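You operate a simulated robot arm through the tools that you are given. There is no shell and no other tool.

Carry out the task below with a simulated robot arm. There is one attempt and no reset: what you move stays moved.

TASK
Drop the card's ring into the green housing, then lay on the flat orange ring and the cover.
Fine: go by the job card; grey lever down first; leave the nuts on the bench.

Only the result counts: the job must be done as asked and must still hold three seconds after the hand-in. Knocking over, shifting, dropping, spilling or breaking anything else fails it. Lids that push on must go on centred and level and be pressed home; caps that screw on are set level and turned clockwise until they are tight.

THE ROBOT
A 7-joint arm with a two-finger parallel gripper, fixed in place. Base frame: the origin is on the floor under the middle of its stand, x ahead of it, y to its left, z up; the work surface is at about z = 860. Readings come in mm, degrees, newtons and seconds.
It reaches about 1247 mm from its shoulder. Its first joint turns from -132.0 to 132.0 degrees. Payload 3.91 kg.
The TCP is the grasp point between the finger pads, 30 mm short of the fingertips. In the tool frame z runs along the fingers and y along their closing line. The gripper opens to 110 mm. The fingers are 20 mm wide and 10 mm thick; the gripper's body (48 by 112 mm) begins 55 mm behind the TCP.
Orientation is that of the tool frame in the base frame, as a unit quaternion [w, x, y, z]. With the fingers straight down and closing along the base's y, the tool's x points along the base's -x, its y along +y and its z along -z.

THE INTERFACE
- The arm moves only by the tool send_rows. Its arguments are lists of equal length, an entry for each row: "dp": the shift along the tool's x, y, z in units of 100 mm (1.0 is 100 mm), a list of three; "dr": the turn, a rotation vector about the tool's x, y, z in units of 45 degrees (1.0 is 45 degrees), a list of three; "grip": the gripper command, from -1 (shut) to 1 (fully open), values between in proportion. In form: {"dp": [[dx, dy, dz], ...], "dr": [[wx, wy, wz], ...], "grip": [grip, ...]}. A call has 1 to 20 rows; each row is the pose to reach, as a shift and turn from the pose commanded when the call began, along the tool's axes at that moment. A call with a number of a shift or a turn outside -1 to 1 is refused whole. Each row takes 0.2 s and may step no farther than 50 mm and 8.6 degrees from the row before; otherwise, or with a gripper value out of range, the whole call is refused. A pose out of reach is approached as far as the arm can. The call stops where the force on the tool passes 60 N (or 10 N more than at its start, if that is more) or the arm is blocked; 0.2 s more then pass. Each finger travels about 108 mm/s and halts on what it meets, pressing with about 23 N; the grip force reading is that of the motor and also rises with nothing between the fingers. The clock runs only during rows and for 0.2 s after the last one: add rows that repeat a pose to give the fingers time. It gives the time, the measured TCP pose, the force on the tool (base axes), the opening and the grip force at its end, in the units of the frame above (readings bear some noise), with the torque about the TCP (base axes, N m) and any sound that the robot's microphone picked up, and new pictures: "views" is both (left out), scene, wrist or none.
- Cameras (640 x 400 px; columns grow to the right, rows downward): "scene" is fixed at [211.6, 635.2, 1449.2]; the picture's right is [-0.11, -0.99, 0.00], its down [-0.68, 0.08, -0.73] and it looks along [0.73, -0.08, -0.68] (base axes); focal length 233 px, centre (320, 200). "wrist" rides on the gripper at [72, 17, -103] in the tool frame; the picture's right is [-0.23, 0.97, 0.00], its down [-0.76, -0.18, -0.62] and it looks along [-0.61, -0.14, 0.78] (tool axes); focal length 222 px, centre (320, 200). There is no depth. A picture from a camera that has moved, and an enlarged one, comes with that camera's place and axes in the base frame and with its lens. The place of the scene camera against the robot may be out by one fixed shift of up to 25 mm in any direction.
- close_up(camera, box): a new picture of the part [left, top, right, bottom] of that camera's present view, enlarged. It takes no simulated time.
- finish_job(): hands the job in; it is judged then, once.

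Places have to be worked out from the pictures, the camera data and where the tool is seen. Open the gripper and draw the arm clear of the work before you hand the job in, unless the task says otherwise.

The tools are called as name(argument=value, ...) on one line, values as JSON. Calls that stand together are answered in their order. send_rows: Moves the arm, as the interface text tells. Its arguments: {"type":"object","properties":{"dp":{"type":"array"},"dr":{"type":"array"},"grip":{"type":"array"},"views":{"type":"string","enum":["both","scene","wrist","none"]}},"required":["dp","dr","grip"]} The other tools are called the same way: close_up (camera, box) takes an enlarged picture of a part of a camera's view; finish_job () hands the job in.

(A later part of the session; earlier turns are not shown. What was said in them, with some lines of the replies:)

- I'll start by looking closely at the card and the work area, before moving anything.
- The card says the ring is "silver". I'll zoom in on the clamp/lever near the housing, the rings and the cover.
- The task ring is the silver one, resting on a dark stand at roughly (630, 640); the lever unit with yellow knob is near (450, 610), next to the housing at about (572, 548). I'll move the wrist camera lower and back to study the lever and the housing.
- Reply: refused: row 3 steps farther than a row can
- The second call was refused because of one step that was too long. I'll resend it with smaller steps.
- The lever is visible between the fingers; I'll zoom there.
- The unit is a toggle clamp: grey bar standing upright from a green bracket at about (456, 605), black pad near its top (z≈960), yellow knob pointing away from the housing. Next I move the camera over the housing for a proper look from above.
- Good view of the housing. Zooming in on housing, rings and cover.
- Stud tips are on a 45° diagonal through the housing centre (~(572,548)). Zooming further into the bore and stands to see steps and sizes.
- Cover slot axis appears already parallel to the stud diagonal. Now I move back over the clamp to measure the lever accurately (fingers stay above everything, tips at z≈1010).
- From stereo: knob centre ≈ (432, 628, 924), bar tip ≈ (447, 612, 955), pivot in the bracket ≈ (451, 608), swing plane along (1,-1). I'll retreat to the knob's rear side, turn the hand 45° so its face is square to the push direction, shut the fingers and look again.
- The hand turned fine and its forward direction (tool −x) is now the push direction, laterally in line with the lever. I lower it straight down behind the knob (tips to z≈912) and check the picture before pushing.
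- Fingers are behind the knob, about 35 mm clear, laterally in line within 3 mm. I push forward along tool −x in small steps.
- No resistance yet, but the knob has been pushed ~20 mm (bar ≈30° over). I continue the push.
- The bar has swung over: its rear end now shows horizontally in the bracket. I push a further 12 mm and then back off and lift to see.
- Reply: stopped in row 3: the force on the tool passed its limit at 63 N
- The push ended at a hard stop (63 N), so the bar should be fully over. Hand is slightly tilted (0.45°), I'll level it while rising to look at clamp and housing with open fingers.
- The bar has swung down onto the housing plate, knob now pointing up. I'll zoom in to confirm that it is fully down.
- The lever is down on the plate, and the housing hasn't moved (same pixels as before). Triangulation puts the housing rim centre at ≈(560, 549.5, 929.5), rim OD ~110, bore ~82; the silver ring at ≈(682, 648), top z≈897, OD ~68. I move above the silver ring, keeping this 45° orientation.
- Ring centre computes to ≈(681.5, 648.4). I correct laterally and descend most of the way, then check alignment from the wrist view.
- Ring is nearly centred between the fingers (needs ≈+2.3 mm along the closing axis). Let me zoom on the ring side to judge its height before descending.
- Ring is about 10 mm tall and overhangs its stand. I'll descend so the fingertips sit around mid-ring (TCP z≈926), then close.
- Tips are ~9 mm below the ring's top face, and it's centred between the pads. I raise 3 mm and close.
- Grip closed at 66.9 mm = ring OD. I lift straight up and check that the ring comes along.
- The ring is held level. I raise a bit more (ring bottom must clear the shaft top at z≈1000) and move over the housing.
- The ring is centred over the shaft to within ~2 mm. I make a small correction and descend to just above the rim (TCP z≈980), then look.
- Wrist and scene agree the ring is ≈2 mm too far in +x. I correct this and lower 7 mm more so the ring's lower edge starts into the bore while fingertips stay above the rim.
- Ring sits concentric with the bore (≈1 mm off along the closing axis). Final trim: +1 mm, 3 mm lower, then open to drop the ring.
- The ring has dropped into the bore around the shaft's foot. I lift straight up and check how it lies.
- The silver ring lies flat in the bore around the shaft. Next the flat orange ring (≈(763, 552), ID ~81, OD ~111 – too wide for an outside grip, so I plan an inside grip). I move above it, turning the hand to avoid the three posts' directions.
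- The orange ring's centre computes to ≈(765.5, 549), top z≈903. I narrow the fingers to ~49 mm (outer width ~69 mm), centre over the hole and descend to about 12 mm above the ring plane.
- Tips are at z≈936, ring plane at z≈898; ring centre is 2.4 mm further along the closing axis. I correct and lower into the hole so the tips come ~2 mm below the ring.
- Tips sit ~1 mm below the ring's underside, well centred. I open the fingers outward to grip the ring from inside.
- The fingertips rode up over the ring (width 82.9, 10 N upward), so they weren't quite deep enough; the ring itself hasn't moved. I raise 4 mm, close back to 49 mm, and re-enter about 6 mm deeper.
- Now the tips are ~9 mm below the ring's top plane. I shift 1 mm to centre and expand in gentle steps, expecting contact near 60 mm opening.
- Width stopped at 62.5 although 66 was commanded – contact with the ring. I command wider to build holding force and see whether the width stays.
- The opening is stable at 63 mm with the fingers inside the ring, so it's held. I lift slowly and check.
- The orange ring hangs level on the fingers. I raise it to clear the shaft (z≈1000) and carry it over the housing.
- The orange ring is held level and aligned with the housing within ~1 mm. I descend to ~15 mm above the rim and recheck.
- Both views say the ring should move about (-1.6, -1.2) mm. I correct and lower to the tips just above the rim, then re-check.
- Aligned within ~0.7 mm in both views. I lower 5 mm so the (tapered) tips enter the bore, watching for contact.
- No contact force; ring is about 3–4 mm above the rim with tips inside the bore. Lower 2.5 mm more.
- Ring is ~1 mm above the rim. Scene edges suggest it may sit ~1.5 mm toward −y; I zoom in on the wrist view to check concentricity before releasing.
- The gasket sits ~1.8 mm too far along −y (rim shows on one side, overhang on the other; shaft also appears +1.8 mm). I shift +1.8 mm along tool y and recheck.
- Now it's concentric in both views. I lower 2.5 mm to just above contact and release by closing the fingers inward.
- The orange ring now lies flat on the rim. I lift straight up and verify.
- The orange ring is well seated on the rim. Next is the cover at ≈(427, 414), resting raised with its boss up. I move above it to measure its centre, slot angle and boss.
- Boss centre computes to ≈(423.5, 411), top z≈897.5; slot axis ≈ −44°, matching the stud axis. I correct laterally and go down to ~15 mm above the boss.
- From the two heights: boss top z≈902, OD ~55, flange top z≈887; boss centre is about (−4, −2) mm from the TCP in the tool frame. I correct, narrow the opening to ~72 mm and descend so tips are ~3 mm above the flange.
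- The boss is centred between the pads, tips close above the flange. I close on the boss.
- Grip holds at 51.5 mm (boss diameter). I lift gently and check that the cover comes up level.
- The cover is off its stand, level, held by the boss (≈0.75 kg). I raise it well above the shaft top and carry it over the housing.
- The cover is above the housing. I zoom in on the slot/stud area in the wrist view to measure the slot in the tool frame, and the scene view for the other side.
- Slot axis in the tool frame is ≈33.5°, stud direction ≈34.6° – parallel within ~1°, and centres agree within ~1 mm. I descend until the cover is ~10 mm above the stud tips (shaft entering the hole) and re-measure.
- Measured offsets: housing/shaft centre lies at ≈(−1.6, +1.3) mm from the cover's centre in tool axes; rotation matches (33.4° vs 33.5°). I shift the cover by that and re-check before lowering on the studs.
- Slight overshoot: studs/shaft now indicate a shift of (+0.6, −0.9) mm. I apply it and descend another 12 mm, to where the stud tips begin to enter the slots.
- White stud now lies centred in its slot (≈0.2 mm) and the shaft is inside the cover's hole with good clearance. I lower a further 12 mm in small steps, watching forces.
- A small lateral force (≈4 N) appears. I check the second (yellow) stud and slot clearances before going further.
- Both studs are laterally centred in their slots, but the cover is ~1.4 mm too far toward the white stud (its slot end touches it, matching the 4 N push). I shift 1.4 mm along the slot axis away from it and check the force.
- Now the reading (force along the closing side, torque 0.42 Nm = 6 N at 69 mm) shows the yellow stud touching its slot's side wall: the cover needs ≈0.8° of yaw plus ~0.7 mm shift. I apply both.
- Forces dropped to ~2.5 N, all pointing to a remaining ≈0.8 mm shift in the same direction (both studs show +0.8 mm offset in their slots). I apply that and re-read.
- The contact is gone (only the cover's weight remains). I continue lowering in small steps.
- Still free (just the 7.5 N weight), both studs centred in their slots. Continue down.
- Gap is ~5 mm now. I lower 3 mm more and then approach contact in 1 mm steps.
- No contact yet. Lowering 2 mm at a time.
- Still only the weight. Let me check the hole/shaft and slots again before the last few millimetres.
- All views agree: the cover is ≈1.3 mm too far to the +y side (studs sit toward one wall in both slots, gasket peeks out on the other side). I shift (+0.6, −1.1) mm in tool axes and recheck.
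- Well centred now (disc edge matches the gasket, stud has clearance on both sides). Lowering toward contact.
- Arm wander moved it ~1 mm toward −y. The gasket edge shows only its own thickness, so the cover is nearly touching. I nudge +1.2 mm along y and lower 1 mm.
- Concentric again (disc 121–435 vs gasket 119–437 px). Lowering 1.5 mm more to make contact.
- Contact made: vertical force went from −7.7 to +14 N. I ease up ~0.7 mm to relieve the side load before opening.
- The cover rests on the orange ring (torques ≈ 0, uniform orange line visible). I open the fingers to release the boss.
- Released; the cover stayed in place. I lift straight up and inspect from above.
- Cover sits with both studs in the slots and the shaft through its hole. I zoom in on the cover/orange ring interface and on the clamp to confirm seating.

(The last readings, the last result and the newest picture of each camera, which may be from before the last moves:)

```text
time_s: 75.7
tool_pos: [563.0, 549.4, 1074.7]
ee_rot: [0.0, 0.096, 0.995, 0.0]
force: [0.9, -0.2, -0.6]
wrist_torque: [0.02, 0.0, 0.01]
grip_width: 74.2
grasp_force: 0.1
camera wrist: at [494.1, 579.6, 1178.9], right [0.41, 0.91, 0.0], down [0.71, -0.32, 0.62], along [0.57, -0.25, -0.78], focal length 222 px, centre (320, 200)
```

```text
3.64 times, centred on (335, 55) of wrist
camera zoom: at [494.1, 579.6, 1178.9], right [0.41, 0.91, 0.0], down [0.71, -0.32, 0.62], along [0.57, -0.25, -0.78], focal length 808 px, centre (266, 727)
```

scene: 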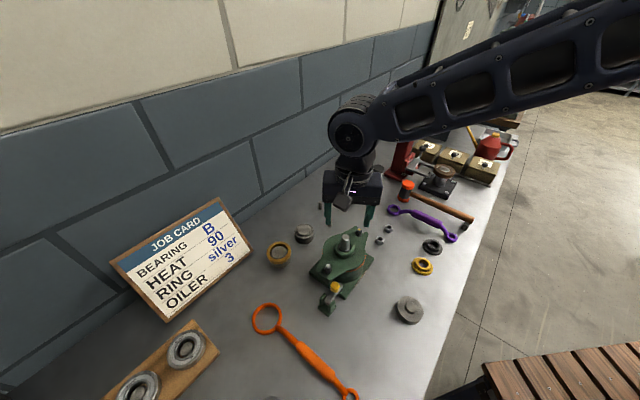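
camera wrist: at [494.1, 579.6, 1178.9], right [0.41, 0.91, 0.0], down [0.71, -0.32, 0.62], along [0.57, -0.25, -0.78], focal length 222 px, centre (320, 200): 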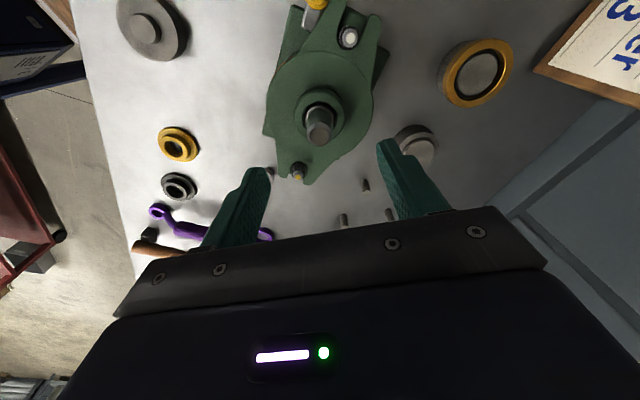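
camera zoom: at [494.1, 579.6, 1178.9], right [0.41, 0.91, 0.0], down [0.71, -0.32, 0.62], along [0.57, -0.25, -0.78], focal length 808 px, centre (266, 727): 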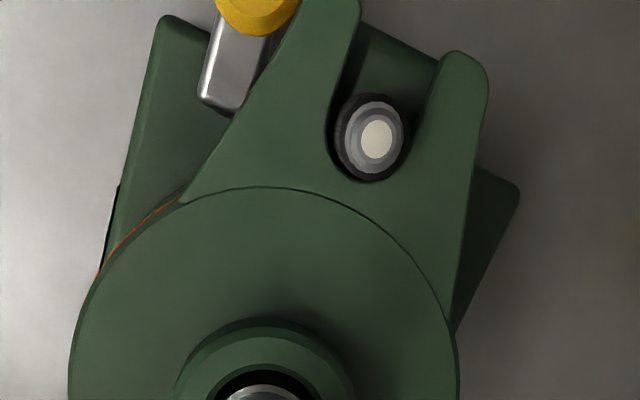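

Uniform thin orange line all round, shaft centred in the hole, clamp pad on the plate. I open the gripper fully and draw the arm up and clear.

send_rows(dp=[[0, 0, -0.3], [0, 0, -0.65], [0, 0, -1.0]], dr=[[0, 0, 0], [0, 0, 0], [0, 0, 0]], grip=[0.5, 1, 1], views="none")

send_rows(dp=[[0.3, 0, -0.3], [0.6, 0, -0.6], [0.9, 0, -0.8], [0.9, 0, -0.8]], dr=[[0, 0, 0], [0, 0, 0], [0, 0, 0], [0, 0, 0]], grip=[1, 1, 1, 1], views="both")

close_up(camera="scene", box=[240, 150, 480, 350])

close_up(camera="wrist", box=[200, 20, 440, 220])

```text
time_s: 76.5
tool_pos: [559.4, 548.1, 1173.5]
ee_rot: [0.0, 0.096, 0.995, -0.001]
force: [-0.1, 0.2, 0.4]
wrist_torque: [0.0, 0.01, -0.03]
grip_width: 109.9
grasp_force: 0.1
```

```text
time_s: 77.5
tool_pos: [474.8, 566.2, 1251.8]
ee_rot: [0.001, 0.096, 0.995, -0.001]
force: [0.9, -0.8, 0.4]
wrist_torque: [-0.02, -0.02, -0.01]
grip_width: 109.8
grasp_force: 0.0
camera wrist: at [407.0, 596.6, 1356.4], right [0.41, 0.91, 0.0], down [0.71, -0.32, 0.62], along [0.57, -0.25, -0.78], focal length 222 px, centre (320, 200)
```

scene: 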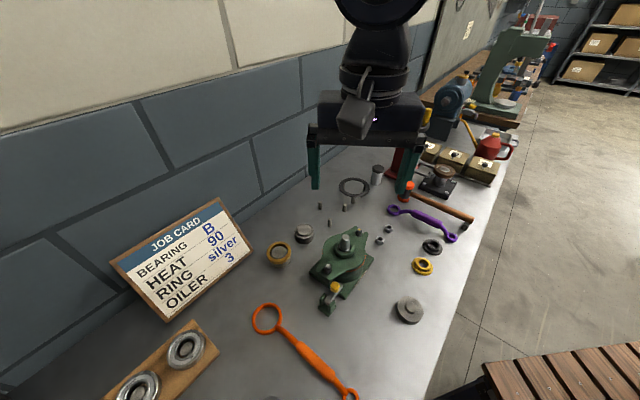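
wrist: 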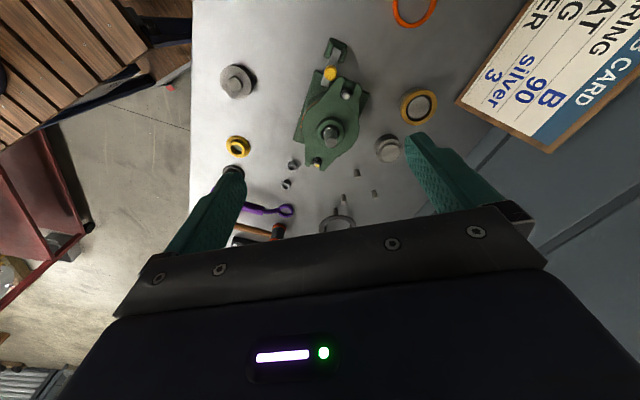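

```text
2.00 times, centred on (360, 250) of scene
camera zoom: at [211.6, 635.2, 1449.2], right [-0.11, -0.99, 0.0], down [-0.68, 0.08, -0.73], along [0.73, -0.08, -0.68], focal length 466 px, centre (240, 100)
```

zoom: 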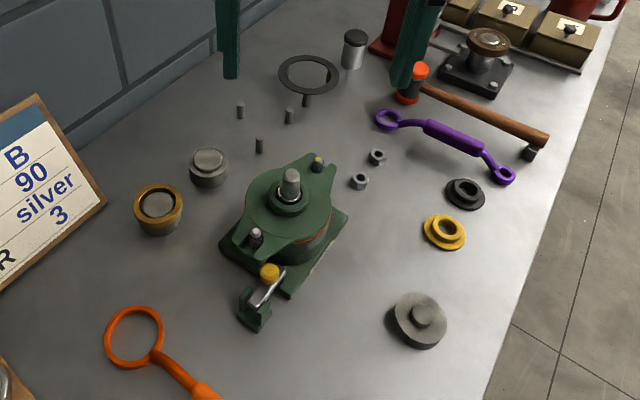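

```text
2.00 times, centred on (320, 120) of wrist
camera zoom: at [407.0, 596.6, 1356.4], right [0.41, 0.91, 0.0], down [0.71, -0.32, 0.62], along [0.57, -0.25, -0.78], focal length 444 px, centre (320, 360)
```

zoom: 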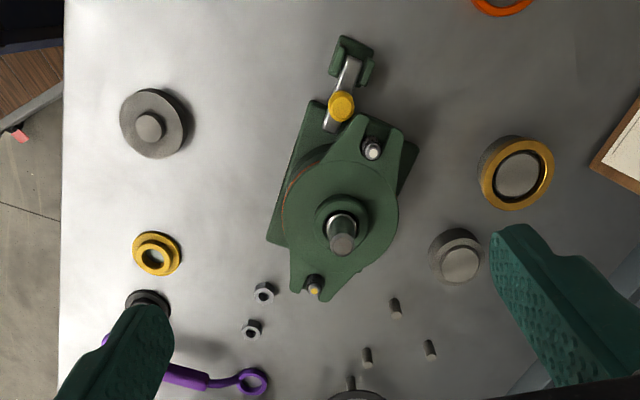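

The arm is clear and the gripper open. The lever is down, the silver ring is in the bore, and the orange ring and cover are laid on concentric and level. The nuts and everything else are where they were. I hand the job in.

finish_job()

```text
The job is handed in.
```

The job is handed in, and the last pictures show it assembled as asked. I haven't seen the result of the judging.

- **Lever:** the grey lever was pushed down first, until it hit a hard stop. Its pad now rests on the housing plate.
- **Ring:** the job card called for silver, so the silver ring was dropped into the green housing. It lies flat around the shaft, a few millimetres off centre within the play it has there.
- **Orange ring:** it lies flat on the housing rim, concentric to within about a millimetre.
- **Cover:** it is level on the orange ring, with both studs in its slots and the shaft through its hole. I pressed it down with about 20 N before letting go.
- **Everything else:** the nuts are still on the bench, and I could see nothing else shifted. On my first try at the orange ring the fingertips slid over it, but it did not move and the second try held.

The gripper is open and the arm is clear of the work.
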